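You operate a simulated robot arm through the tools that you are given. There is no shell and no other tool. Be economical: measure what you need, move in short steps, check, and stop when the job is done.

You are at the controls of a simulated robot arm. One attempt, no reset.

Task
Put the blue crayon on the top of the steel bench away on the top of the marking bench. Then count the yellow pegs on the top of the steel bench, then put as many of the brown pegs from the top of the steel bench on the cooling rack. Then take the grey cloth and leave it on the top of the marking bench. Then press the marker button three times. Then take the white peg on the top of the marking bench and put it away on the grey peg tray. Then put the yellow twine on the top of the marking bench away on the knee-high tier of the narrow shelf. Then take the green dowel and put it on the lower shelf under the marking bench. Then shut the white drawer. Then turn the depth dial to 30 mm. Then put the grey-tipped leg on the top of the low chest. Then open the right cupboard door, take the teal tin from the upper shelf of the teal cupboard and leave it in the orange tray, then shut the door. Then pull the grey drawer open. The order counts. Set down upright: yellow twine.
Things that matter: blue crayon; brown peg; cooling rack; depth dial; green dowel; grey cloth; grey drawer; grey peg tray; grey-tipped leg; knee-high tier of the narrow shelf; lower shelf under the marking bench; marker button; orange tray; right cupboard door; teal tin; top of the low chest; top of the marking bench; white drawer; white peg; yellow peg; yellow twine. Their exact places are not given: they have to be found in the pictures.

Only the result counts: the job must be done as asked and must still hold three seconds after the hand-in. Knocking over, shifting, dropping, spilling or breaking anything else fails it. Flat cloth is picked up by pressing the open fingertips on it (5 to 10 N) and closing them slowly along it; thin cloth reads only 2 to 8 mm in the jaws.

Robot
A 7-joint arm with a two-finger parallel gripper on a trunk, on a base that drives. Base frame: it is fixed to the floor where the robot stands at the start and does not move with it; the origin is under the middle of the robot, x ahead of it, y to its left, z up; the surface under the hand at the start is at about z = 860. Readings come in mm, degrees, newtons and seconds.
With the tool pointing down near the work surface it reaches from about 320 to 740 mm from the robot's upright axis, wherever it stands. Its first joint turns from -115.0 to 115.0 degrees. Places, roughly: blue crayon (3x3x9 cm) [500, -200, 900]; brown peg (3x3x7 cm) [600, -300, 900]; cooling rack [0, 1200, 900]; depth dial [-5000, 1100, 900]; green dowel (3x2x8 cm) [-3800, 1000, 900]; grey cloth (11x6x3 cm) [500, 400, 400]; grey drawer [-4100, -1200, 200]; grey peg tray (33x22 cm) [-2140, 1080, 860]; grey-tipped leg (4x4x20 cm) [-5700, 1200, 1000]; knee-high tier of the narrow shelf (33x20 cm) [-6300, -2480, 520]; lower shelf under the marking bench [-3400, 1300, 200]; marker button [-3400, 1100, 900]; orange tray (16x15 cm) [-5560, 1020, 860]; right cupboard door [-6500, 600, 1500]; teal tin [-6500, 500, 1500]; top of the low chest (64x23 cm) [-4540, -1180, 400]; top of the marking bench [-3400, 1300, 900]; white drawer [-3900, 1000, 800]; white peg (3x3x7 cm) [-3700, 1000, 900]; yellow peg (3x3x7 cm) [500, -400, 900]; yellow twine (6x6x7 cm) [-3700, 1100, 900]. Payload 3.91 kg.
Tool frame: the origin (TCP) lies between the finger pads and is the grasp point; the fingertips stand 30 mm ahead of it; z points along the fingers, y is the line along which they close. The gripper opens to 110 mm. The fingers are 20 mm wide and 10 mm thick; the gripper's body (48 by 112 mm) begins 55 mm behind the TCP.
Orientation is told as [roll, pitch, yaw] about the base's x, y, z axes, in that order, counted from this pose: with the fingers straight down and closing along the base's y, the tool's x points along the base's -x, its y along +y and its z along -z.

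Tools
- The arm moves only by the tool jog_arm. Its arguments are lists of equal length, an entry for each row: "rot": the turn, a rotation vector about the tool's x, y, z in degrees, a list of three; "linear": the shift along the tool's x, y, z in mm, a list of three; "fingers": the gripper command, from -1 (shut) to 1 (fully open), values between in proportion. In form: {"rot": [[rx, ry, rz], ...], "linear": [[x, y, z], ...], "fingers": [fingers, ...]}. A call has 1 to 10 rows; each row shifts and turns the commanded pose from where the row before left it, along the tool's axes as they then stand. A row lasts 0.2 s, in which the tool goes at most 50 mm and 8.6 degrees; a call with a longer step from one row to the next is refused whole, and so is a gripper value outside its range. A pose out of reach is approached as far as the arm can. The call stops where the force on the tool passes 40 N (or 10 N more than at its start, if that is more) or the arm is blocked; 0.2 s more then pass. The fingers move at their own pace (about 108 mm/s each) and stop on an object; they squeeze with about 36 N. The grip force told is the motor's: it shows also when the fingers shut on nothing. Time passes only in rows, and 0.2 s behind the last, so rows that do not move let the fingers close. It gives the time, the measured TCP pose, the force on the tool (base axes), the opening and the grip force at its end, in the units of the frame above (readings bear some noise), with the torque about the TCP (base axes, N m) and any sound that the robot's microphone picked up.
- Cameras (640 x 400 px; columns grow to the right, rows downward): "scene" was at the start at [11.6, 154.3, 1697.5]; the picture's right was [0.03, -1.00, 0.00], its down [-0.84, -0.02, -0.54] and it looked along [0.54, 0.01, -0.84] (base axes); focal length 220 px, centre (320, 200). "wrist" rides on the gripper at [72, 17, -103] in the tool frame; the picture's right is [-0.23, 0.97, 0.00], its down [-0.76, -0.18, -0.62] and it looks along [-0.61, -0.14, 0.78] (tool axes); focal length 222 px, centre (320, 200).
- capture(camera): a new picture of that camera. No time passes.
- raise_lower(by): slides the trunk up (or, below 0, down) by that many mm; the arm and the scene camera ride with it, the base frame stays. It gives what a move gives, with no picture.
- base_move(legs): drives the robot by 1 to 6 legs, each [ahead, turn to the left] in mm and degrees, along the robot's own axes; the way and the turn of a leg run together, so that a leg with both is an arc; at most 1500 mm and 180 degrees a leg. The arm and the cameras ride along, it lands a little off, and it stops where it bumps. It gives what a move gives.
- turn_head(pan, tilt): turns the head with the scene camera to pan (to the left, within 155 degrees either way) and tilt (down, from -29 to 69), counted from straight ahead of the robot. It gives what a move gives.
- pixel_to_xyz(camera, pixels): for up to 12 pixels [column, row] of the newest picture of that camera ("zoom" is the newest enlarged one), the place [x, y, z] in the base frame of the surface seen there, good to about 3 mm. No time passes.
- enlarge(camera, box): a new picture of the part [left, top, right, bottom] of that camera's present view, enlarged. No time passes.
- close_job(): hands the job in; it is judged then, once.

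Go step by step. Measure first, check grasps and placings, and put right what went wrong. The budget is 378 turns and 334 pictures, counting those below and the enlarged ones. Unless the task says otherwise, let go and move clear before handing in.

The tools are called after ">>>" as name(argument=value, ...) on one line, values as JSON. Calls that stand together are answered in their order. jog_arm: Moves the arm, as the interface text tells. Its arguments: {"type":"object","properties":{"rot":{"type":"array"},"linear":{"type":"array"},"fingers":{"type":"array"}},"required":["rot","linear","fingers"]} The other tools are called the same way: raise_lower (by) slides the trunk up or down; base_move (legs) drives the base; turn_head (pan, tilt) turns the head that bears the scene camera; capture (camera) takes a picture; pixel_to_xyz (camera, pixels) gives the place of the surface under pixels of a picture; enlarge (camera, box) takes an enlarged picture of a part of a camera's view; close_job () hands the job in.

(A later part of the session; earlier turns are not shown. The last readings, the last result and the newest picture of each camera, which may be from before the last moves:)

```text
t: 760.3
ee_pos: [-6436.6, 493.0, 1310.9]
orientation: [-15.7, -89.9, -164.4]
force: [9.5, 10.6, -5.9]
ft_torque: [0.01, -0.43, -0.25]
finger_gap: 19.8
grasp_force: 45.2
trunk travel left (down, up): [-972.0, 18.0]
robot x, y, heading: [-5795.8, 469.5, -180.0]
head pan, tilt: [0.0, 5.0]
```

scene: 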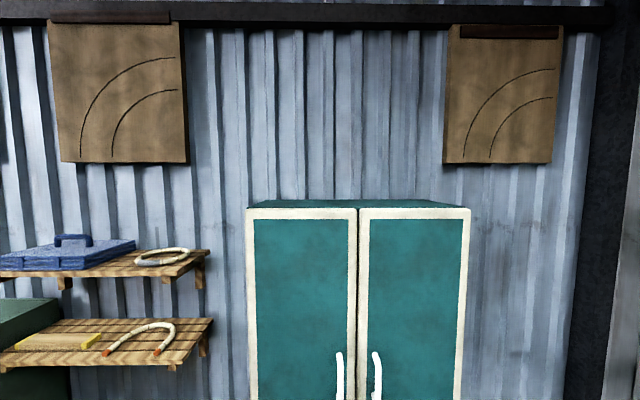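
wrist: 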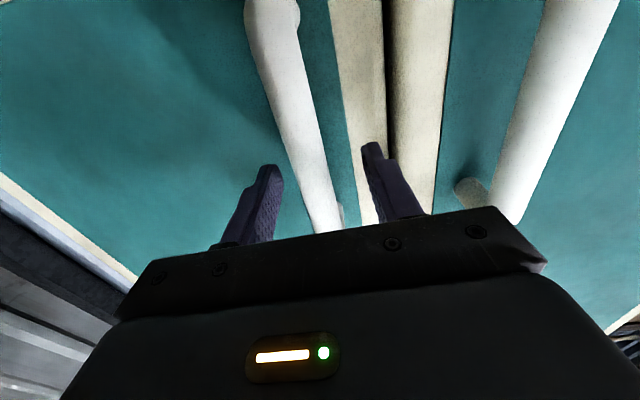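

Gripped (20 mm). Pull along the door's arc, rotating with it, 16° first.

>>> jog_arm(rot=[[-4, 0, 0], [-4, 0, 0], [-4, 0, 0], [-4, 0, 0]], linear=[[0, -4.2, -19.3], [0, -4.2, -19.3], [0, -4.2, -19.3], [0, -4.2, -19.3]], fingers=[-1, -1, -1, -1])

>>> capture(camera="scene")

```text
t: 761.5
ee_pos: [-6368.8, 523.2, 1311.6]
orientation: [-125.2, -89.5, -39.9]
force: [-9.1, 17.1, 8.0]
ft_torque: [-0.28, -0.74, -0.29]
finger_gap: 19.5
grasp_force: 44.5
trunk travel left (down, up): [-972.0, 18.0]
robot x, y, heading: [-5798.1, 470.6, -180.1]
head pan, tilt: [0.0, 5.0]
stopped in row 4: the force on the tool passed its limit at 41 N (the readings are from after the stop); the commanded pose is now the measured one
```

```text
155 pictures are left
```

scene: 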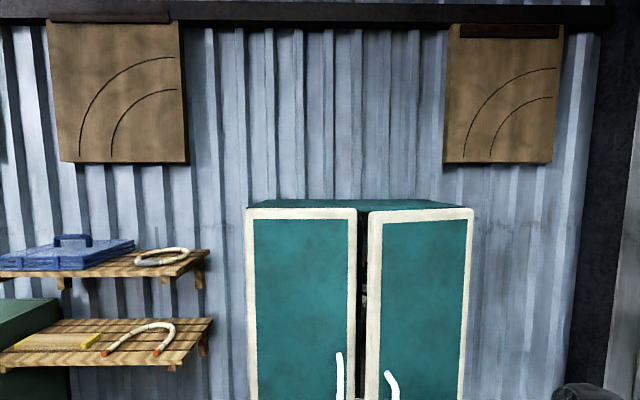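

Opened ~14°. Adjust the arc (hinge a bit further back) and continue.

>>> jog_arm(rot=[[-4, 0, 0], [-4, 0, 0], [-4, 0, 0], [-4, 0, 0], [-4, 0, 0], [-4, 0, 0]], linear=[[0, -7, -18.5], [0, -6.4, -19], [0, -6.4, -19], [0, -6.4, -19], [0, -6.4, -19], [0, -6.4, -19]], fingers=[-1, -1, -1, -1, -1, -1])

>>> capture(camera="scene")

```text
t: 762.9
ee_pos: [-6280.2, 604.4, 1309.6]
orientation: [-96.9, -89.7, -43.6]
force: [-3.5, 3.9, 7.5]
ft_torque: [-0.79, 0.52, -0.28]
finger_gap: 19.8
grasp_force: 44.5
trunk travel left (down, up): [-972.0, 18.0]
robot x, y, heading: [-5793.8, 468.6, -180.0]
head pan, tilt: [0.0, 5.0]
```

```text
154 pictures are left
```

scene: 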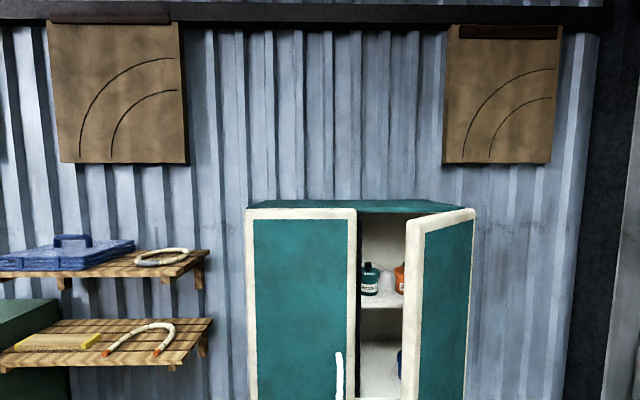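

Working well (~38°). Teal tin visible at (370,280). Continue.

>>> jog_arm(rot=[[-4, 0, 0], [-4, 0, 0], [-4, 0, 0], [-4, 0, 0], [-4, 0, 0], [-4, 0, 0], [-4, 0, 0], [-4, 0, 0]], linear=[[0, -6.4, -19], [0, -6.4, -19], [0, -6.4, -19], [0, -6.4, -19], [0, -6.4, -19], [0, -6.4, -19], [0, -6.4, -19], [0, -6.4, -19]], fingers=[-1, -1, -1, -1, -1, -1, -1, -1])

>>> capture(camera="scene")

```text
t: 764.2
ee_pos: [-6231.5, 704.6, 1309.8]
orientation: [5.8, -89.8, -123.4]
force: [11.0, -3.4, -0.9]
ft_torque: [-0.19, 0.14, -0.19]
finger_gap: 19.6
grasp_force: 45.0
trunk travel left (down, up): [-972.0, 18.0]
robot x, y, heading: [-5793.9, 470.9, -180.2]
head pan, tilt: [0.0, 5.0]
stopped in row 6: the force on the tool passed its limit at 42 N (the readings are from after the stop); the commanded pose is now the measured one
```

```text
153 pictures are left
```

scene: 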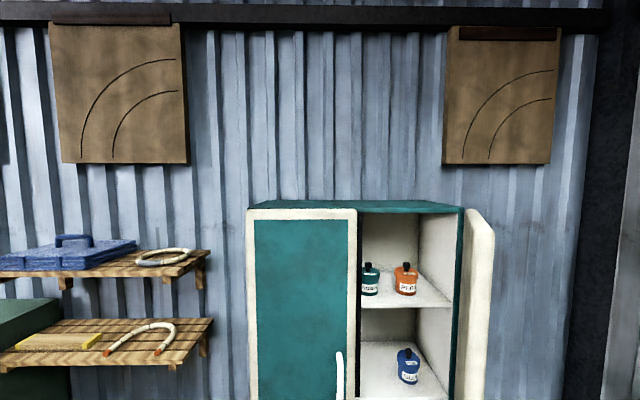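

Door is open ~75–80°; upper shelf shows the teal tin (370,280) next to an orange one. Release the handle and back out carefully.

>>> jog_arm(rot=[[0, 0, 0], [0, 0, 0], [0, 0, 0], [0, 0, 0], [0, 0, 0]], linear=[[0, 0, 0], [0, 0, 0], [0, 0, 0], [0, 0, -30], [0, 0, -40]], fingers=[0, 0, 0, 0, 0])

>>> capture(camera="wrist")

>>> turn_head(pan=-15, tilt=20)

>>> capture(camera="scene")

```text
t: 765.4
ee_pos: [-6202.7, 767.2, 1308.7]
orientation: [1.9, -89.7, -119.5]
force: [-0.5, 0.1, 0.0]
ft_torque: [-0.02, 0.0, -0.01]
finger_gap: 54.8
grasp_force: 0.0
trunk travel left (down, up): [-972.0, 18.0]
robot x, y, heading: [-5798.6, 473.8, -180.1]
head pan, tilt: [0.0, 5.0]
```

```text
152 pictures are left
```

wrist: 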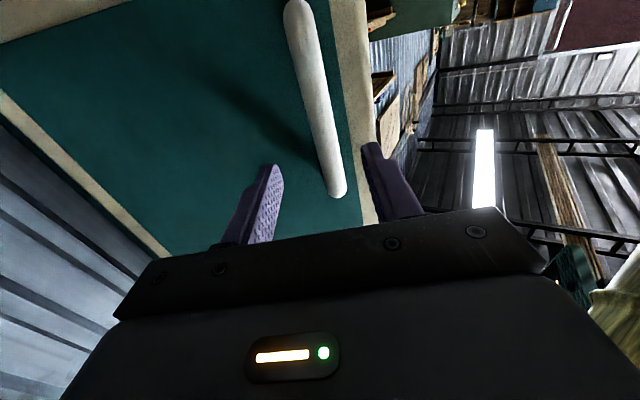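

```text
t: 766.2
ee_pos: [-6203.3, 765.2, 1309.9]
orientation: [-5.6, -89.8, -112.2]
force: [0.4, -0.4, -0.3]
ft_torque: [0.01, 0.02, -0.02]
finger_gap: 55.0
grasp_force: 0.2
trunk travel left (down, up): [-972.0, 18.0]
robot x, y, heading: [-5795.5, 471.1, -180.2]
head pan, tilt: [-15.0, 20.0]
```

```text
151 pictures are left
```

scene: 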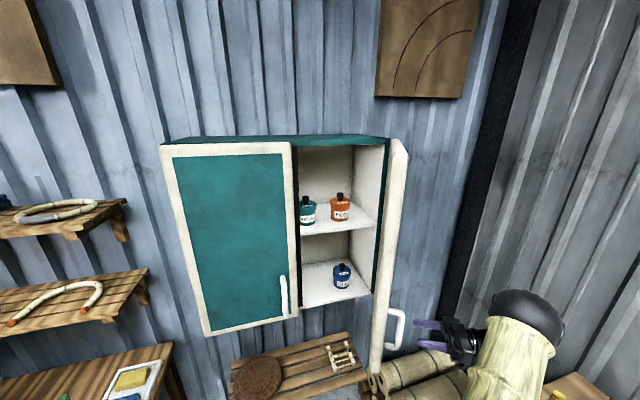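

>>> enlarge(camera="scene", box=[280, 140, 420, 240])

>>> pixel_to_xyz(camera="scene", pixels=[[307, 212], [300, 215], [315, 213], [307, 222], [307, 198], [340, 210], [331, 212], [349, 212], [325, 228], [345, 228], [400, 155], [380, 350]])

```text
4.00 times, centred on (350, 190) of scene
```

zoom: 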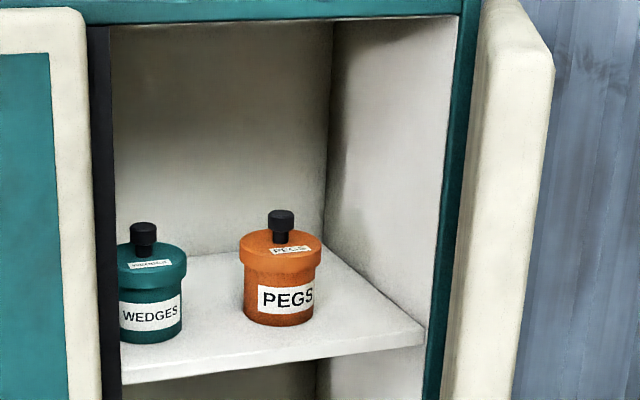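

```text
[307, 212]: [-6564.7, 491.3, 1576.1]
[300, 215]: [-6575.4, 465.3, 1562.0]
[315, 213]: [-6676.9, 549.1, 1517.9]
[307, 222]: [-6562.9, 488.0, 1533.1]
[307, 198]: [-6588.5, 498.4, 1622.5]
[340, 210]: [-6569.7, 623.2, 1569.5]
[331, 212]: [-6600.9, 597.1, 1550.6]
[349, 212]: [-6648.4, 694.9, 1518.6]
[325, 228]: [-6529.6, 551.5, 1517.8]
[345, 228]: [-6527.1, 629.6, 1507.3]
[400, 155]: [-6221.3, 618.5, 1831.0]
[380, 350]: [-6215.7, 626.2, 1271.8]
```

>>> pixel_to_xyz(camera="zoom", pixels=[[100, 150], [100, 300], [112, 300], [108, 100], [142, 232], [142, 225], [150, 262], [120, 262], [185, 258], [281, 218], [140, 335], [130, 200]])

>>> enlarge(camera="scene", box=[290, 185, 330, 230])

```text
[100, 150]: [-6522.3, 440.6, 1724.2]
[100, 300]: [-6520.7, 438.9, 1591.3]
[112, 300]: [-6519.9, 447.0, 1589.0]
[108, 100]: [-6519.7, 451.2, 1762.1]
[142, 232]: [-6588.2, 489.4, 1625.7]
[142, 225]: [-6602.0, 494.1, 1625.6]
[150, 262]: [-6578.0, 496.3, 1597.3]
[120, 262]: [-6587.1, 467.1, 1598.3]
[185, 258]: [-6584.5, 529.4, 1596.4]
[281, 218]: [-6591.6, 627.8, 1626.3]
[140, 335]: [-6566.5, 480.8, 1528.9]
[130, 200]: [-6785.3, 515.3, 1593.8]
```

```text
8.89 times, centred on (310, 208) of scene
```

zoom: 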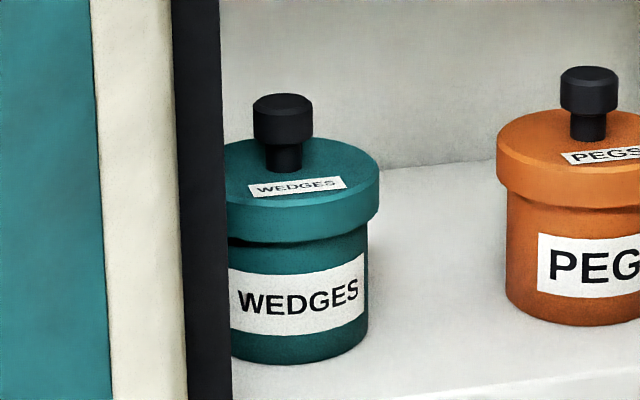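

Tin: knob centre ≈(-6597,494), knob head z 1611–1627, lid top 1597; stile edge at y≈452. I'll grip the knob from slightly right. First back the base out with the hand clear of the door.

>>> base_move(legs=[[-330, 0]])

>>> jog_arm(rot=[[8.5, 0, 0], [8.5, 0, 0], [8.5, 0, 0], [8.5, 0, 0], [8.5, 0, 0]], linear=[[-40, 0, 0], [-40, 0, 0], [-40, 0, 0], [-40, 0, 0], [-40, 0, 0]], fingers=[-0.2, -0.2, -0.2, -0.2, -0.2])

>>> turn_head(pan=0, tilt=15)

>>> capture(camera="scene")

```text
t: 768.7
ee_pos: [-5862.4, 765.9, 1310.0]
orientation: [-11.8, -89.9, -105.9]
force: [0.5, 0.2, -0.4]
ft_torque: [-0.01, 0.0, -0.03]
finger_gap: 55.0
grasp_force: 0.1
trunk travel left (down, up): [-972.0, 18.0]
robot x, y, heading: [-5452.6, 467.8, -180.0]
head pan, tilt: [-15.0, 20.0]
```

```text
t: 769.9
ee_pos: [-5864.7, 762.5, 1509.4]
orientation: [-68.3, -89.6, -91.9]
force: [0.2, -1.2, 0.0]
ft_torque: [-0.03, -0.03, 0.01]
finger_gap: 44.2
grasp_force: 0.1
trunk travel left (down, up): [-972.0, 18.0]
robot x, y, heading: [-5456.5, 470.6, -180.0]
head pan, tilt: [-15.0, 20.0]
```

```text
t: 770.7
ee_pos: [-5865.7, 766.0, 1506.6]
orientation: [-47.3, -89.6, -112.9]
force: [0.0, -0.4, 0.5]
ft_torque: [-0.01, 0.0, 0.01]
finger_gap: 43.9
grasp_force: 0.0
trunk travel left (down, up): [-972.0, 18.0]
robot x, y, heading: [-5454.7, 469.2, -180.1]
head pan, tilt: [0.0, 15.0]
```

```text
148 pictures are left
```

scene: 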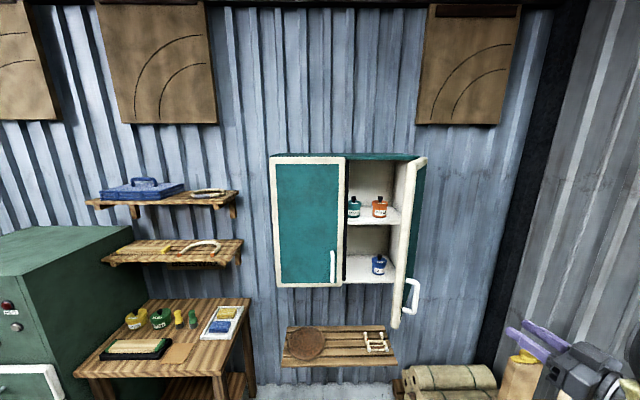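

>>> jog_arm(rot=[[0, 0, 0], [0, 0, 0], [0, 0, 0], [0, 0, 0], [0, 0, 0], [0, 0, 0], [0, 0, 0], [0, 0, 0]], linear=[[-13.8, 45, 10], [-13.8, 45, 10], [-13.8, 30, 36], [-13.8, 20, 42], [-13.8, 15, 44], [-13.8, 10, 45], [-13.8, 8, 45], [-13.8, 5, 45]], fingers=[-0.31, -0.31, -0.31, -0.31, -0.31, -0.31, -0.31, -0.31])

>>> capture(camera="scene")

>>> capture(camera="wrist")

```text
t: 772.5
ee_pos: [-6067.4, 502.8, 1617.1]
orientation: [-24.8, -89.7, -135.4]
force: [-0.5, -0.6, -0.3]
ft_torque: [0.01, -0.02, 0.0]
finger_gap: 37.7
grasp_force: 0.0
trunk travel left (down, up): [-972.0, 18.0]
robot x, y, heading: [-5455.7, 474.5, -179.9]
head pan, tilt: [0.0, 15.0]
```

```text
147 pictures are left
```

scene: 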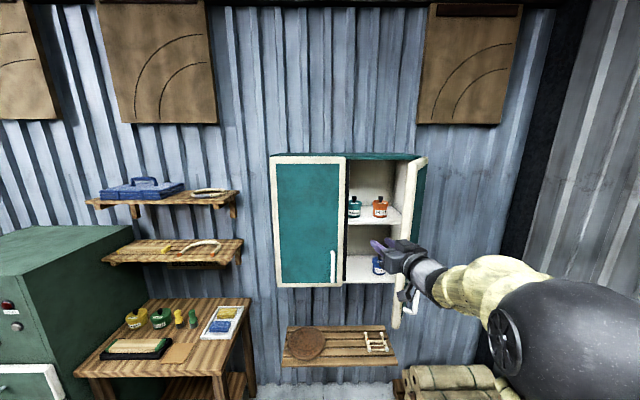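

```text
146 pictures are left
```

wrist: 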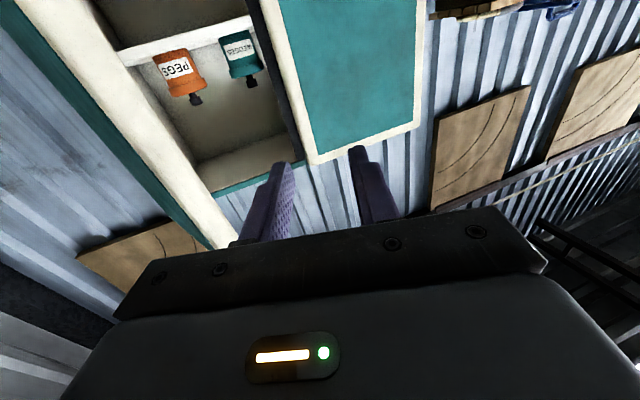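

>>> pixel_to_xyz(camera="scene", pixels=[[550, 320], [480, 280], [440, 275], [410, 255], [425, 165], [400, 310], [540, 260]])

>>> pixel_to_xyz(camera="wrist", pixels=[[250, 82], [195, 98], [240, 60], [265, 20], [300, 150], [215, 120], [180, 80]])

```text
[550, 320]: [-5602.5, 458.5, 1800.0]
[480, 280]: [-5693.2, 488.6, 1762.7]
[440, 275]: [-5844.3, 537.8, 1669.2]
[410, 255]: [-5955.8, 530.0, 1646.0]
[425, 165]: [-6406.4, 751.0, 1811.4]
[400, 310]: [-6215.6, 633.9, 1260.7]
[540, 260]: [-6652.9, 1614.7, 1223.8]
```

```text
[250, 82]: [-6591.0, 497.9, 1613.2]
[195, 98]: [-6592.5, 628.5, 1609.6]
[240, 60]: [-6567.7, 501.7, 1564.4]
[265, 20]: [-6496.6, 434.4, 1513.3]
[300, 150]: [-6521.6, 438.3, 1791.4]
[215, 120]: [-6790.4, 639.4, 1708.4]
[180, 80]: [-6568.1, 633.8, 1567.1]
```

Geometry is clear. Drive 465 ahead and check.

>>> base_move(legs=[[465, 0]])

>>> capture(camera="wrist")

>>> pixel_to_xyz(camera="wrist", pixels=[[300, 130], [310, 150], [330, 150], [290, 150], [320, 170]])

```text
t: 775.7
ee_pos: [-6529.4, 507.1, 1619.3]
orientation: [-45.1, -89.7, -115.5]
force: [0.4, -0.5, 0.0]
ft_torque: [0.03, 0.0, 0.03]
finger_gap: 37.9
grasp_force: 0.0
trunk travel left (down, up): [-972.0, 18.0]
robot x, y, heading: [-5921.6, 471.4, 179.9]
head pan, tilt: [0.0, 15.0]
```

```text
145 pictures are left
```

wrist: 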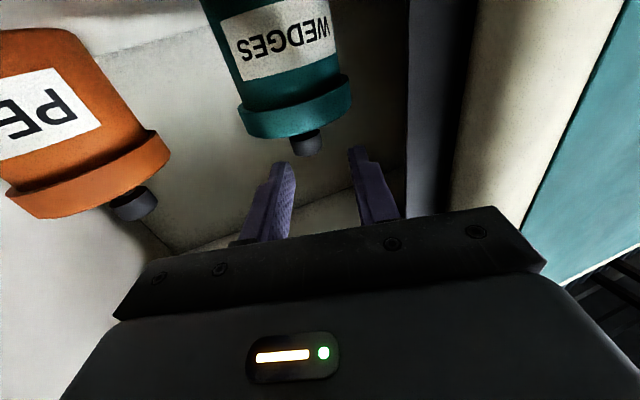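

```text
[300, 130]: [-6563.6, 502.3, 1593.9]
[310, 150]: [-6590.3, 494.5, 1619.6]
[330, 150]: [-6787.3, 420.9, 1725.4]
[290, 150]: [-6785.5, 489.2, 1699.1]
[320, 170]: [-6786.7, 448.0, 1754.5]
```

Knob is slightly left of the finger centre in the image; shift 10 mm and advance 58 mm, then close.

>>> jog_arm(rot=[[0, 0, 0], [0, 0, 0], [0, 0, 0], [0, 0, 0]], linear=[[0, -10, 0], [1, 0, 25], [0, 0, 20], [0, 0, 13]], fingers=[-0.31, -0.31, -0.31, -0.31])

>>> capture(camera="wrist")

```text
t: 776.7
ee_pos: [-6589.1, 495.3, 1617.0]
orientation: [-48.7, -89.8, -111.9]
force: [-0.3, -0.5, -0.5]
ft_torque: [0.02, -0.03, 0.02]
finger_gap: 37.8
grasp_force: 0.2
trunk travel left (down, up): [-972.0, 18.0]
robot x, y, heading: [-5922.7, 471.5, 179.7]
head pan, tilt: [0.0, 15.0]
```

```text
144 pictures are left
```

wrist: 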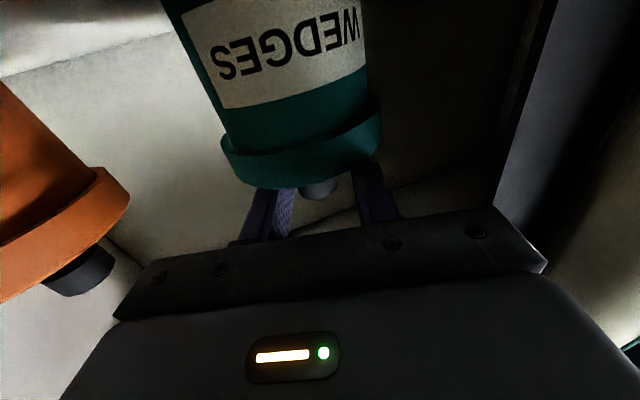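

Knob sits between the fingers (318,188). Close.

>>> jog_arm(rot=[[0, 0, 0], [0, 0, 0], [0, 0, 0], [0, 0, 0]], linear=[[0, 0, 2], [0, 0, 0], [0, 0, 0], [0, 0, 0]], fingers=[-1, -1, -1, -1])

>>> capture(camera="wrist")

```text
t: 777.7
ee_pos: [-6590.2, 496.9, 1618.1]
orientation: [-47.4, -89.7, -113.0]
force: [-0.4, 1.9, 0.1]
ft_torque: [0.01, -0.02, -0.05]
finger_gap: 23.4
grasp_force: 36.3
trunk travel left (down, up): [-972.0, 18.0]
robot x, y, heading: [-5919.7, 469.5, 179.9]
head pan, tilt: [0.0, 15.0]
```

```text
143 pictures are left
```

wrist: 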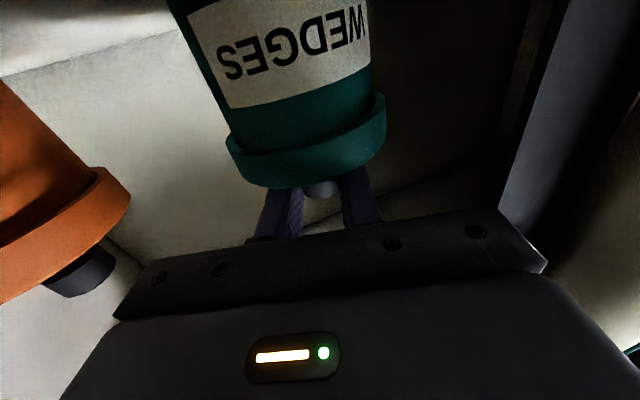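

Knob gripped (23 mm). Lift 30 mm and check.

>>> jog_arm(rot=[[0, 0, 0], [0, 0, 0], [0, 0, 0]], linear=[[-8, 0, 0], [-12, 0, 0], [-12, 0, 0]], fingers=[-1, -1, -1])

>>> capture(camera="wrist")

```text
t: 778.5
ee_pos: [-6590.1, 494.9, 1649.1]
orientation: [-43.6, -89.7, -116.8]
force: [-0.2, 0.0, -2.1]
ft_torque: [0.0, -0.01, 0.02]
finger_gap: 23.6
grasp_force: 36.2
trunk travel left (down, up): [-972.0, 18.0]
robot x, y, heading: [-5920.7, 473.2, 180.1]
head pan, tilt: [0.0, 15.0]
```

```text
142 pictures are left
```

wrist: 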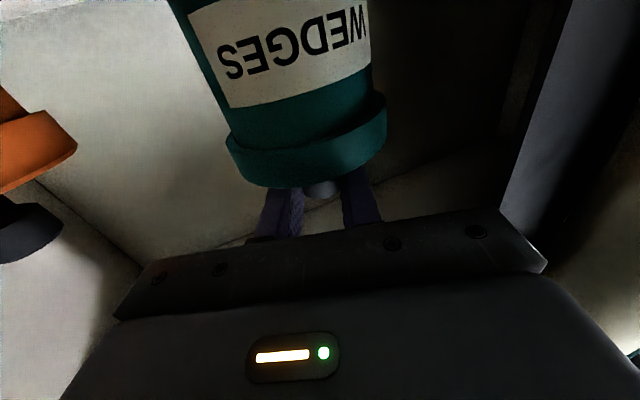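

Whole tin lifts cleanly. Ease back along the tool axis, then back the base out of the cupboard.

>>> jog_arm(rot=[[0, 0, 0]], linear=[[0, 0, -20]], fingers=[-1])

>>> base_move(legs=[[-460, 0]])

>>> capture(camera="scene")

```text
t: 778.9
ee_pos: [-6570.1, 502.6, 1652.0]
orientation: [-67.2, -89.7, -93.1]
force: [0.4, 0.2, -1.8]
ft_torque: [-0.01, 0.02, -0.02]
finger_gap: 23.4
grasp_force: 35.9
trunk travel left (down, up): [-972.0, 18.0]
robot x, y, heading: [-5921.9, 469.7, 179.8]
head pan, tilt: [0.0, 15.0]
```

```text
t: 782.0
ee_pos: [-6115.3, 503.6, 1650.0]
orientation: [-48.0, -89.7, -112.9]
force: [0.1, -1.0, -3.0]
ft_torque: [0.0, -0.03, -0.04]
finger_gap: 23.6
grasp_force: 35.7
trunk travel left (down, up): [-972.0, 18.0]
robot x, y, heading: [-5463.3, 468.5, 179.3]
head pan, tilt: [0.0, 15.0]
```

```text
141 pictures are left
```

scene: 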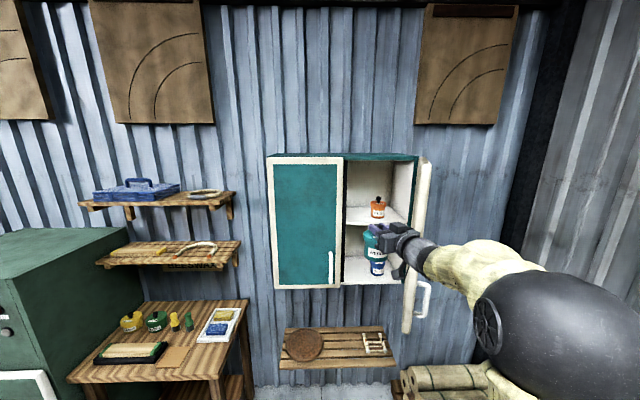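

>>> base_move(legs=[[130, 0], [0, -89.3], [-110, 0]])

>>> turn_head(pan=0, tilt=50)

>>> capture(camera="scene")

```text
t: 789.9
ee_pos: [-5560.3, 1016.0, 1647.4]
orientation: [-24.6, -89.7, 133.5]
force: [-1.1, 0.4, 0.5]
ft_torque: [0.0, 0.01, -0.01]
finger_gap: 23.5
grasp_force: 36.2
trunk travel left (down, up): [-972.0, 18.0]
robot x, y, heading: [-5598.5, 362.1, 89.1]
head pan, tilt: [0.0, 15.0]
heard: snap
```

```text
t: 790.9
ee_pos: [-5561.7, 1013.2, 1649.8]
orientation: [-38.8, -89.7, 147.7]
force: [0.0, 0.0, 0.2]
ft_torque: [-0.05, -0.01, -0.01]
finger_gap: 23.6
grasp_force: 36.0
trunk travel left (down, up): [-972.0, 18.0]
robot x, y, heading: [-5596.1, 365.9, 89.2]
head pan, tilt: [0.0, 50.0]
```

```text
140 pictures are left
```

scene: 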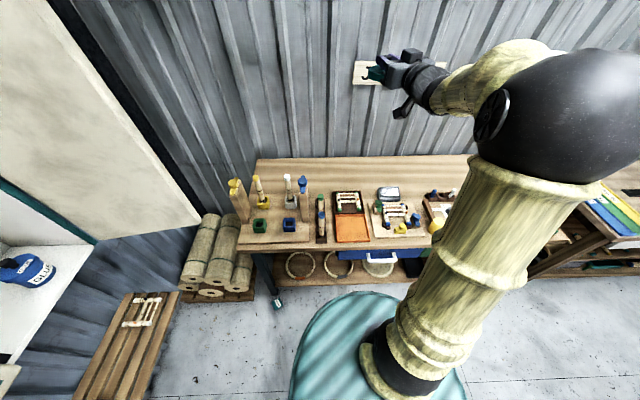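

A "snap" was heard — I check the hand and the surroundings.

>>> capture(camera="wrist")

>>> enlarge(camera="scene", box=[220, 230, 340, 320])

>>> enlarge(camera="scene", box=[340, 40, 460, 130])

```text
139 pictures are left
```

wrist: 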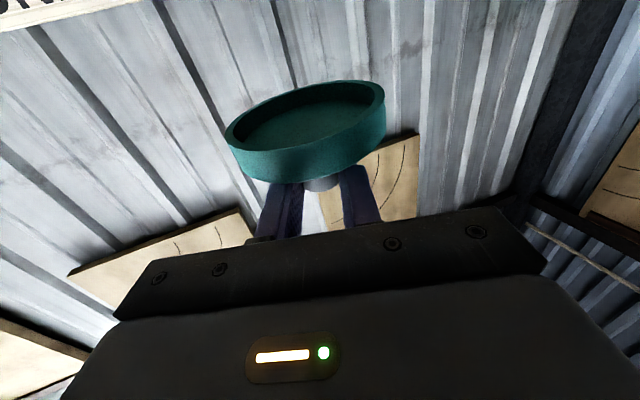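

```text
4.44 times, centred on (280, 275) of scene
```

zoom: 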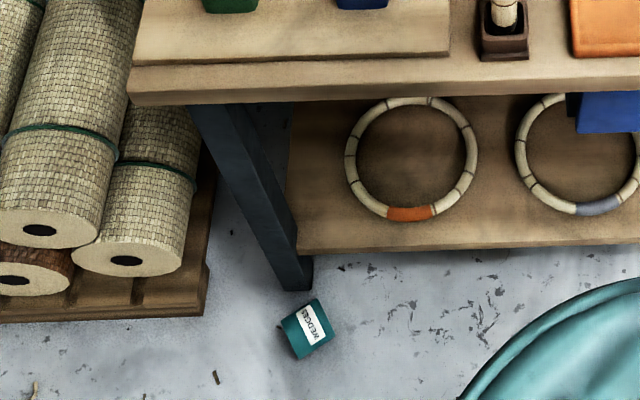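

```text
4.44 times, centred on (400, 85) of scene
```

zoom: 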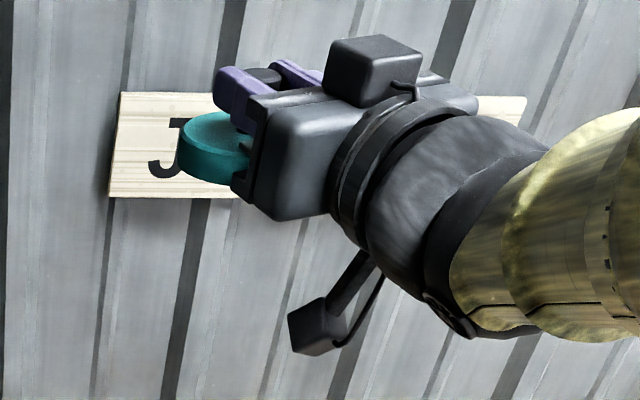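

The lid popped off: the lid is in my grip, the tin body lies on the floor near the bench leg. I'll recover: lid into the tray first, then fetch the tin, then close it. Measuring.

>>> pixel_to_xyz(camera="scene", pixels=[[274, 303], [281, 303], [278, 299], [278, 308], [335, 243], [369, 241], [336, 219], [364, 216], [350, 230], [350, 250], [330, 252], [375, 248]])

>>> enlarge(camera="scene", box=[300, 180, 420, 270])

>>> enlarge(camera="scene", box=[258, 285, 298, 315])

```text
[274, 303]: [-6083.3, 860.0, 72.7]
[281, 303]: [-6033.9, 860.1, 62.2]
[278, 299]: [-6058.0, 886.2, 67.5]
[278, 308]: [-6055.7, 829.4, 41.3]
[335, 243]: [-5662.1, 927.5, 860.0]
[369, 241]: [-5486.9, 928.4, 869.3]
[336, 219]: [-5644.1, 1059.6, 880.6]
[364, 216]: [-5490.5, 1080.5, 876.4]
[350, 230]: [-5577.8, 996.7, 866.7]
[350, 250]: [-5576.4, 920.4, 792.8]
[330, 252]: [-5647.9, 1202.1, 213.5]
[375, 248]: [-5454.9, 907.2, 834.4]
```

```text
4.44 times, centred on (360, 225) of scene
```

zoom: 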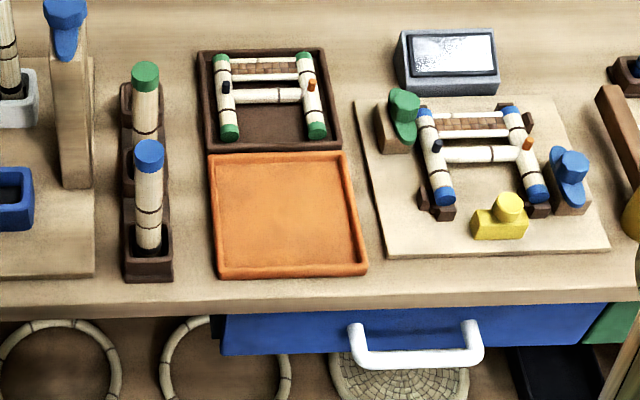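

```text
13.33 times, centred on (278, 300) of scene
```

zoom: 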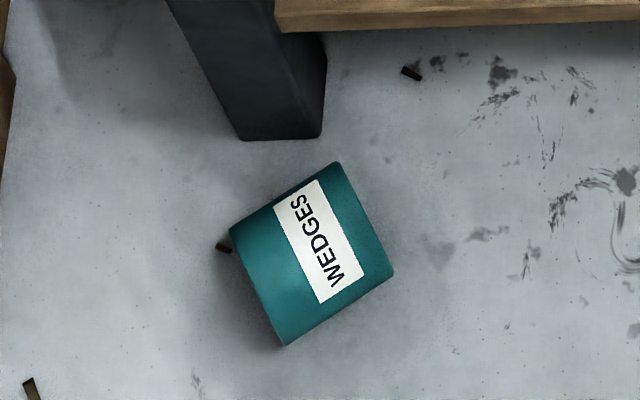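

Lid goes to the left front of the tray (-5602,985). Straighten the tool and lower with the trunk.

>>> jog_arm(rot=[[6.5, 0, 0], [6.5, 0, 0], [6.5, 0, 0], [0, 0, 0]], linear=[[0, 0, 0], [0, 0, 0], [0, 0, 0], [0, 41, -28]], fingers=[-1, -1, -1, -1])

>>> raise_lower(by=-400)

>>> raise_lower(by=-240)

>>> capture(camera="scene")

>>> capture(camera="wrist")

```text
t: 791.9
ee_pos: [-5602.6, 983.6, 1650.2]
orientation: [-79.5, -89.8, 168.8]
force: [0.4, -0.4, 1.0]
ft_torque: [-0.03, 0.01, -0.03]
finger_gap: 23.5
grasp_force: 35.8
trunk travel left (down, up): [-972.0, 18.0]
robot x, y, heading: [-5601.3, 359.4, 88.9]
head pan, tilt: [0.0, 50.0]
```

```text
t: 795.7
ee_pos: [-5602.0, 986.8, 1248.3]
orientation: [-58.8, -89.7, 148.3]
force: [0.2, -0.2, -0.6]
ft_torque: [-0.01, 0.0, 0.0]
finger_gap: 23.7
grasp_force: 36.2
trunk travel left (down, up): [-572.0, 418.0]
robot x, y, heading: [-5598.8, 357.3, 89.0]
head pan, tilt: [0.0, 50.0]
```

```text
t: 798.2
ee_pos: [-5600.5, 987.5, 1008.6]
orientation: [-59.1, -89.7, 148.7]
force: [-0.1, 1.4, -0.9]
ft_torque: [0.0, -0.03, -0.02]
finger_gap: 23.6
grasp_force: 35.8
trunk travel left (down, up): [-332.0, 658.0]
robot x, y, heading: [-5599.3, 359.2, 88.7]
head pan, tilt: [0.0, 50.0]
```

```text
134 pictures are left
```

scene: 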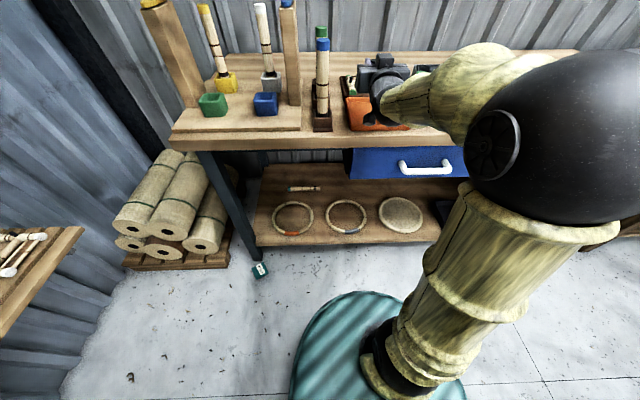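

```text
133 pictures are left
```

wrist: 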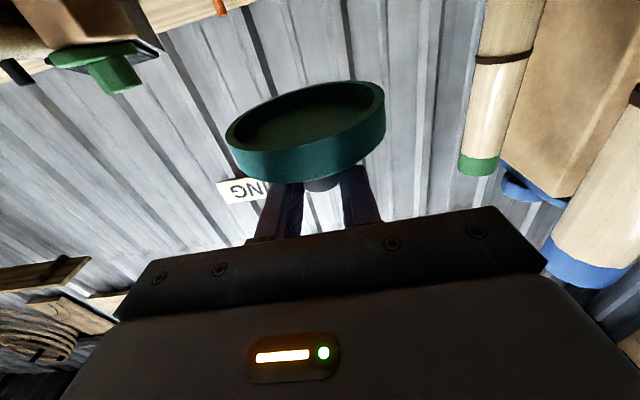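

>>> enlarge(camera="scene", box=[80, 240, 320, 400])

>>> enlarge(camera="scene", box=[220, 235, 300, 295])

```text
2.50 times, centred on (200, 320) of scene
```

zoom: 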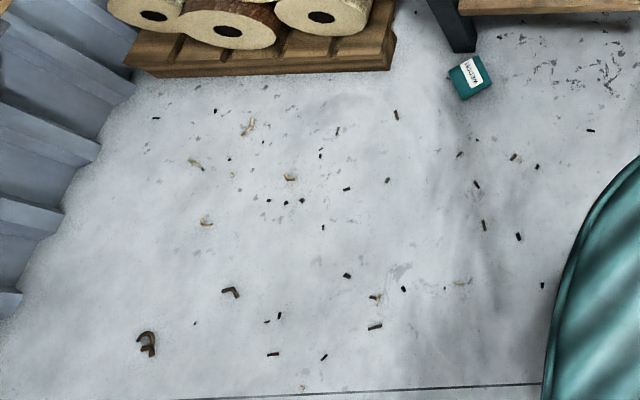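

```text
6.67 times, centred on (260, 265) of scene
```

zoom: 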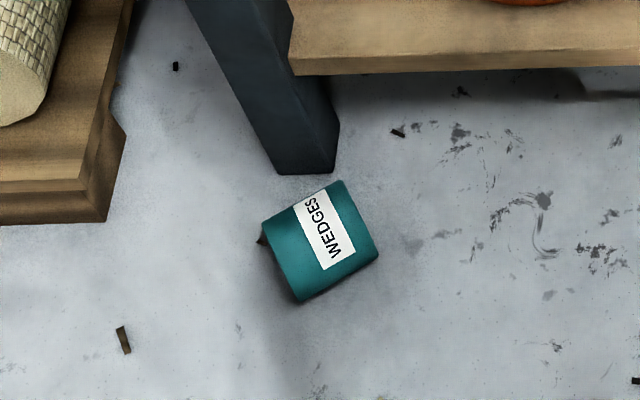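

The chips look like the floor offcuts seen elsewhere; I'll inspect closer later. Lower the lid into the tray.

>>> raise_lower(by=-88)

>>> jog_arm(rot=[[0, 0, 0], [0, 0, 0], [0, 0, 0], [0, 0, 0]], linear=[[4, 0, 0], [3, 0, 0], [2, 0, 0], [2, 0, 0]], fingers=[-1, -1, -1, -1])

>>> capture(camera="wrist")

```text
t: 799.5
ee_pos: [-5601.0, 986.8, 919.9]
orientation: [-59.5, -89.7, 149.0]
force: [0.3, -0.1, 0.1]
ft_torque: [-0.01, 0.01, -0.02]
finger_gap: 23.3
grasp_force: 36.4
trunk travel left (down, up): [-244.0, 746.0]
robot x, y, heading: [-5593.6, 361.1, 88.9]
head pan, tilt: [0.0, 50.0]
```

```text
t: 800.5
ee_pos: [-5600.9, 986.8, 909.3]
orientation: [-83.1, -89.9, 172.5]
force: [0.3, 0.7, 3.0]
ft_torque: [0.16, 0.04, -0.01]
finger_gap: 23.4
grasp_force: 36.2
trunk travel left (down, up): [-244.0, 746.0]
robot x, y, heading: [-5595.8, 364.2, 88.8]
head pan, tilt: [0.0, 50.0]
```

```text
130 pictures are left
```

wrist: 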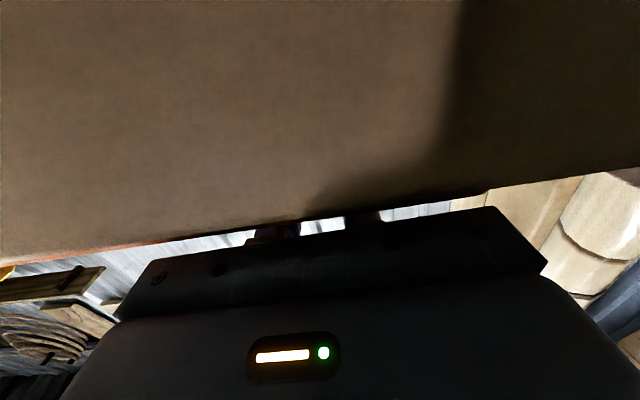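

>>> jog_arm(rot=[[0, 0, 0], [0, 0, 0]], linear=[[1.5, 0, 0], [0, 0, 0]], fingers=[-1, -1])

>>> enlarge(camera="scene", box=[320, 30, 460, 150])

```text
t: 801.1
ee_pos: [-5601.0, 986.9, 910.1]
orientation: [-116.2, -89.6, -154.4]
force: [-0.2, 4.4, 11.2]
ft_torque: [0.77, 0.05, -0.02]
finger_gap: 23.5
grasp_force: 36.2
trunk travel left (down, up): [-244.0, 746.0]
robot x, y, heading: [-5597.7, 363.5, 88.8]
head pan, tilt: [0.0, 50.0]
```

```text
3.33 times, centred on (390, 90) of scene
```

zoom: 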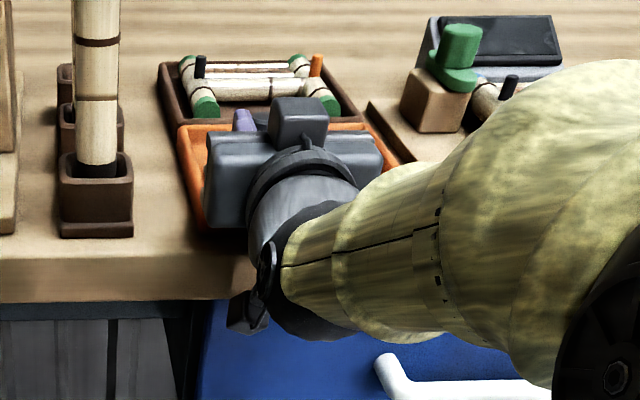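

>>> jog_arm(rot=[[0, 0, 0], [0, 0, 0], [0, 0, 0], [0, 0, 0], [0, 0, 0], [0, 0, 0]], linear=[[-0.5, 0, 0], [0, 0, 0], [0, 0, 0], [0, 0, -25], [0, 0, -40], [0, 0, -40]], fingers=[-0.3, -0.3, -0.3, -0.3, -0.3, -0.3])

>>> enlarge(camera="scene", box=[320, 30, 460, 150])

```text
t: 802.5
ee_pos: [-5601.4, 882.5, 908.6]
orientation: [-52.8, -89.7, 142.3]
force: [-0.7, -0.2, -0.2]
ft_torque: [0.0, 0.0, 0.01]
finger_gap: 38.7
grasp_force: 0.1
trunk travel left (down, up): [-244.0, 746.0]
robot x, y, heading: [-5599.2, 360.6, 88.7]
head pan, tilt: [0.0, 50.0]
```

```text
3.33 times, centred on (390, 90) of scene
```

zoom: 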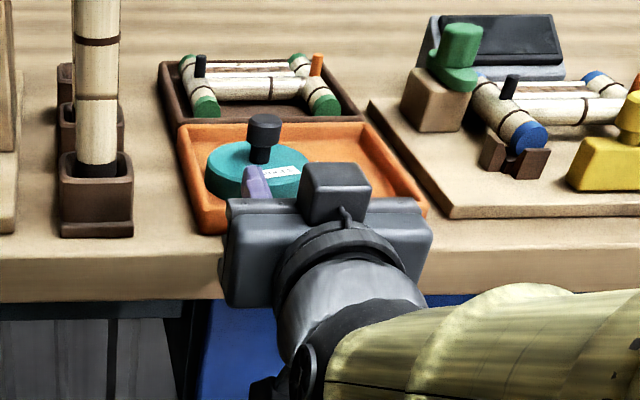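

Lid rests in the tray. The tin lies at (-6057,860) with its axis at ≈28°. I'll point the tool down again and go for it, gripping across its ends.

>>> raise_lower(by=300)

>>> jog_arm(rot=[[0, 8.2, 0], [0, 8.2, 0], [0, 8.2, 0], [0, 8.2, 0], [0, 8.2, 0], [0, 8.2, 0], [0, 8.2, 0], [0, 8.2, 0], [0, 8.2, 0], [0, 8.2, 0]], linear=[[0, 0, 0], [0, 0, 0], [0, 0, 0], [0, 0, 0], [0, 0, 0], [0, 0, 0], [0, 0, 0], [0, 0, 0], [0, 0, 0], [0, 0, 0]], fingers=[0.6, 0.6, 0.6, 0.6, 0.6, 0.6, 0.6, 0.6, 0.6, 0.6])

>>> jog_arm(rot=[[0, 8, 0], [0, 0, 0], [0, 0, 0]], linear=[[0, 0, 0], [0, 0, 0], [0, 0, 0]], fingers=[0.6, 0.6, 0.6])

>>> base_move(legs=[[-60, 0], [0, 43.5], [110, 0]])

>>> capture(camera="scene")

```text
t: 805.5
ee_pos: [-5601.9, 883.0, 1210.1]
orientation: [-59.7, -89.6, 149.2]
force: [0.8, 0.1, 0.0]
ft_torque: [0.0, 0.01, 0.05]
finger_gap: 38.5
grasp_force: 0.0
trunk travel left (down, up): [-544.0, 446.0]
robot x, y, heading: [-5597.1, 360.7, 88.9]
head pan, tilt: [0.0, 50.0]
```

```text
t: 807.7
ee_pos: [-5601.1, 882.9, 1209.0]
orientation: [-0.3, -7.7, 89.6]
force: [-0.1, -0.3, 0.3]
ft_torque: [0.01, -0.02, 0.0]
finger_gap: 88.0
grasp_force: 0.0
trunk travel left (down, up): [-544.0, 446.0]
robot x, y, heading: [-5603.1, 360.1, 88.9]
head pan, tilt: [0.0, 50.0]
```

```text
t: 808.5
ee_pos: [-5603.0, 882.3, 1210.0]
orientation: [-0.2, 0.2, 89.5]
force: [-0.5, -0.5, 0.4]
ft_torque: [0.02, 0.0, 0.05]
finger_gap: 88.0
grasp_force: 0.1
trunk travel left (down, up): [-544.0, 446.0]
robot x, y, heading: [-5599.0, 364.5, 89.0]
head pan, tilt: [0.0, 50.0]
```

```text
t: 813.2
ee_pos: [-6033.4, 760.9, 1210.3]
orientation: [-0.3, 0.3, 132.6]
force: [-0.4, 0.2, -0.4]
ft_torque: [-0.04, -0.02, 0.03]
finger_gap: 88.0
grasp_force: 0.2
trunk travel left (down, up): [-544.0, 446.0]
robot x, y, heading: [-5672.3, 383.7, 131.9]
head pan, tilt: [0.0, 50.0]
```

```text
127 pictures are left
```

scene: 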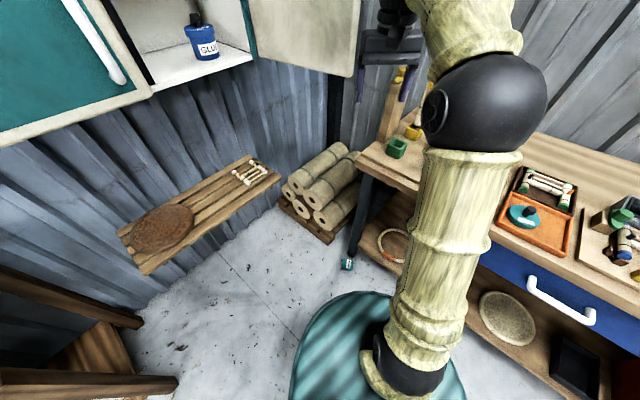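

>>> raise_lower(by=-400)

>>> jog_arm(rot=[[0, 0, 7], [0, 0, 7], [0, 0, 0], [0, 0, 0], [0, 0, 0], [0, 0, 0], [0, 0, 0], [0, 0, 0], [0, 0, 0], [0, 0, 0]], linear=[[0, 0, 0], [0, 0, 0], [0, 0, 45], [0, 0, 45], [0, 0, 45], [0, 0, 45], [0, 0, 45], [0, 0, 45], [0, 0, 45], [0, 0, 45]], fingers=[0.6, 0.6, 0.6, 0.6, 0.6, 0.6, 0.6, 0.6, 0.6, 0.6])

>>> capture(camera="wrist")

>>> capture(camera="scene")

```text
t: 817.0
ee_pos: [-6033.1, 761.4, 809.5]
orientation: [-0.2, 0.2, 132.6]
force: [0.1, 0.0, 0.4]
ft_torque: [-0.01, 0.0, 0.0]
finger_gap: 88.1
grasp_force: 0.1
trunk travel left (down, up): [-144.0, 846.0]
robot x, y, heading: [-5671.9, 385.8, 131.9]
head pan, tilt: [0.0, 50.0]
```

```text
t: 819.2
ee_pos: [-6029.6, 760.4, 448.7]
orientation: [-0.3, -0.1, 118.7]
force: [0.4, 0.3, 0.3]
ft_torque: [0.03, -0.01, 0.0]
finger_gap: 88.2
grasp_force: 0.0
trunk travel left (down, up): [-144.0, 846.0]
robot x, y, heading: [-5674.4, 381.5, 131.9]
head pan, tilt: [0.0, 50.0]
```

```text
126 pictures are left
```

wrist: 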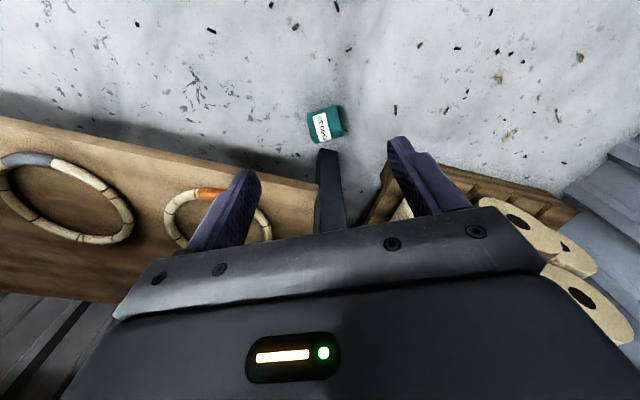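

```text
125 pictures are left
```

scene: 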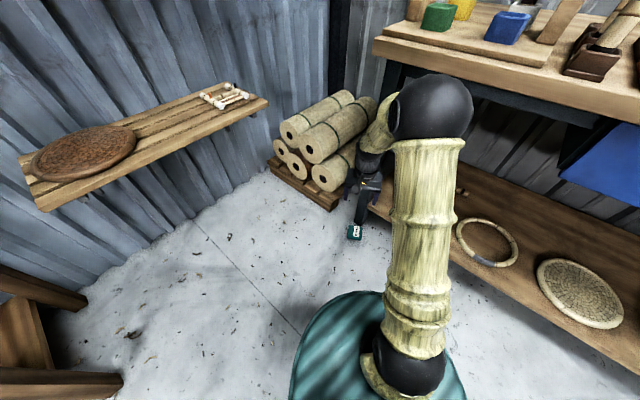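

>>> enlarge(camera="wrist", box=[260, 80, 400, 170])

>>> pixel_to_xyz(camera="wrist", pixels=[[325, 125], [310, 118], [342, 128], [315, 140], [335, 110], [328, 160], [345, 110]])

>>> enlarge(camera="wrist", box=[400, 0, 600, 120])

```text
4.44 times, centred on (330, 125) of wrist
```

zoom: 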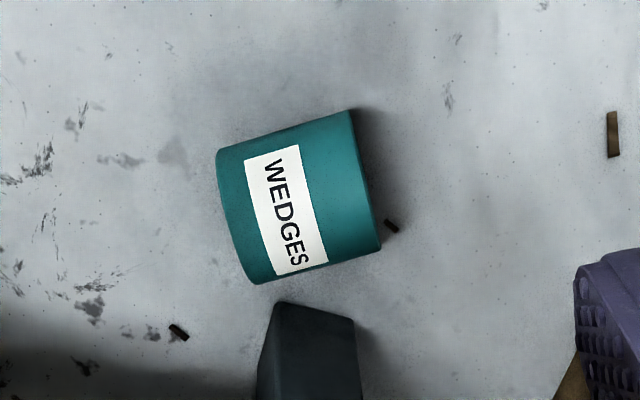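

```text
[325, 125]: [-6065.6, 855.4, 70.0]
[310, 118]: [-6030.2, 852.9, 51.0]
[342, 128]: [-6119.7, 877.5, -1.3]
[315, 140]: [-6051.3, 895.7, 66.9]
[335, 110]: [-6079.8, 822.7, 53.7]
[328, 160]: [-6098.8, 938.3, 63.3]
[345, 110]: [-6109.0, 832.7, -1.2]
```

```text
3.20 times, centred on (500, 60) of wrist
```

zoom: 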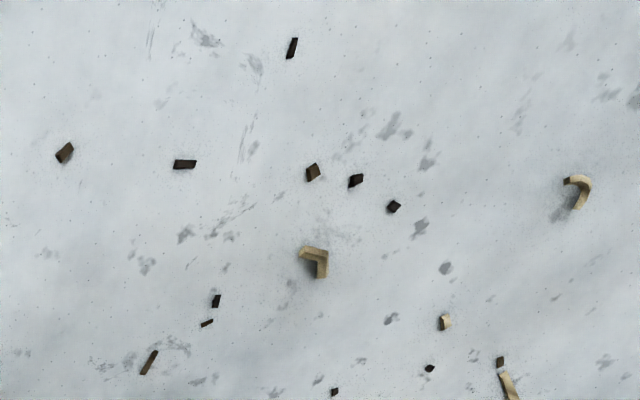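

Those chips are shavings of mixed shapes, like elsewhere. Tin: dia ≈70, centre (-6066,856). Position over it and descend.

>>> jog_arm(rot=[[0, 0, 0], [0, 0, 0], [0, 0, 0], [0, 0, 0], [0, 0, 0], [0, 0, 0], [0, 0, 0], [0, 0, 0], [0, 0, 0]], linear=[[-34, -5, 0], [-34, -5, 0], [-33, -4, 0], [0, 0, 45], [0, 0, 45], [0, 0, 45], [0, 0, 45], [0, 0, 45], [0, 0, 40]], fingers=[0.85, 0.85, 0.85, 0.85, 0.85, 0.85, 0.85, 0.85, 0.85])

>>> capture(camera="wrist")

>>> capture(camera="scene")

```text
t: 821.2
ee_pos: [-6067.4, 857.7, 184.8]
orientation: [-0.2, -0.2, 118.6]
force: [0.3, 0.5, 0.3]
ft_torque: [0.01, 0.01, 0.02]
finger_gap: 101.9
grasp_force: 0.1
trunk travel left (down, up): [-144.0, 846.0]
robot x, y, heading: [-5678.0, 380.3, 131.9]
head pan, tilt: [0.0, 50.0]
```

```text
122 pictures are left
```

wrist: 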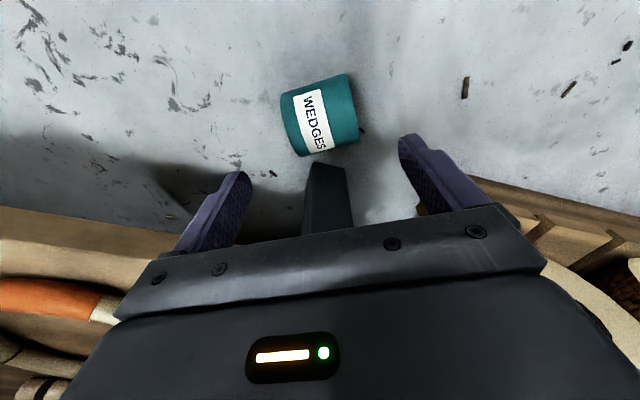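

```text
121 pictures are left
```

scene: 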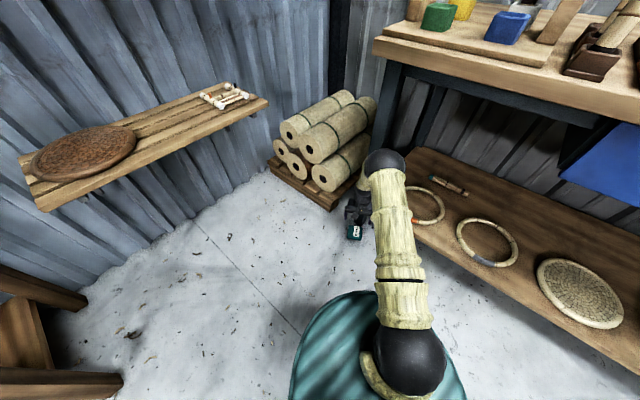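

>>> pixel_to_xyz(camera="wrist", pixels=[[320, 115], [300, 120], [340, 108], [315, 150], [322, 80], [325, 170], [350, 130]])

>>> pixel_to_xyz(camera="scene", pixels=[[385, 165], [395, 215], [355, 215], [365, 190], [420, 190]])

```text
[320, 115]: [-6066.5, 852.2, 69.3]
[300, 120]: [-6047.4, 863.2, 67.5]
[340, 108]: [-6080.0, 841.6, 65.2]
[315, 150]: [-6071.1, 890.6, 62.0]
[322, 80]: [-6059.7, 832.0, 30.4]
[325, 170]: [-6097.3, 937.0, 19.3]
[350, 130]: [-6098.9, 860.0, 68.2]
```

```text
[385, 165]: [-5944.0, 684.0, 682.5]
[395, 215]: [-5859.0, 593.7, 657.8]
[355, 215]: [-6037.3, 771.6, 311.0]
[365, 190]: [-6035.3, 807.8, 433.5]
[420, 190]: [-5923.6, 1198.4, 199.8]
```

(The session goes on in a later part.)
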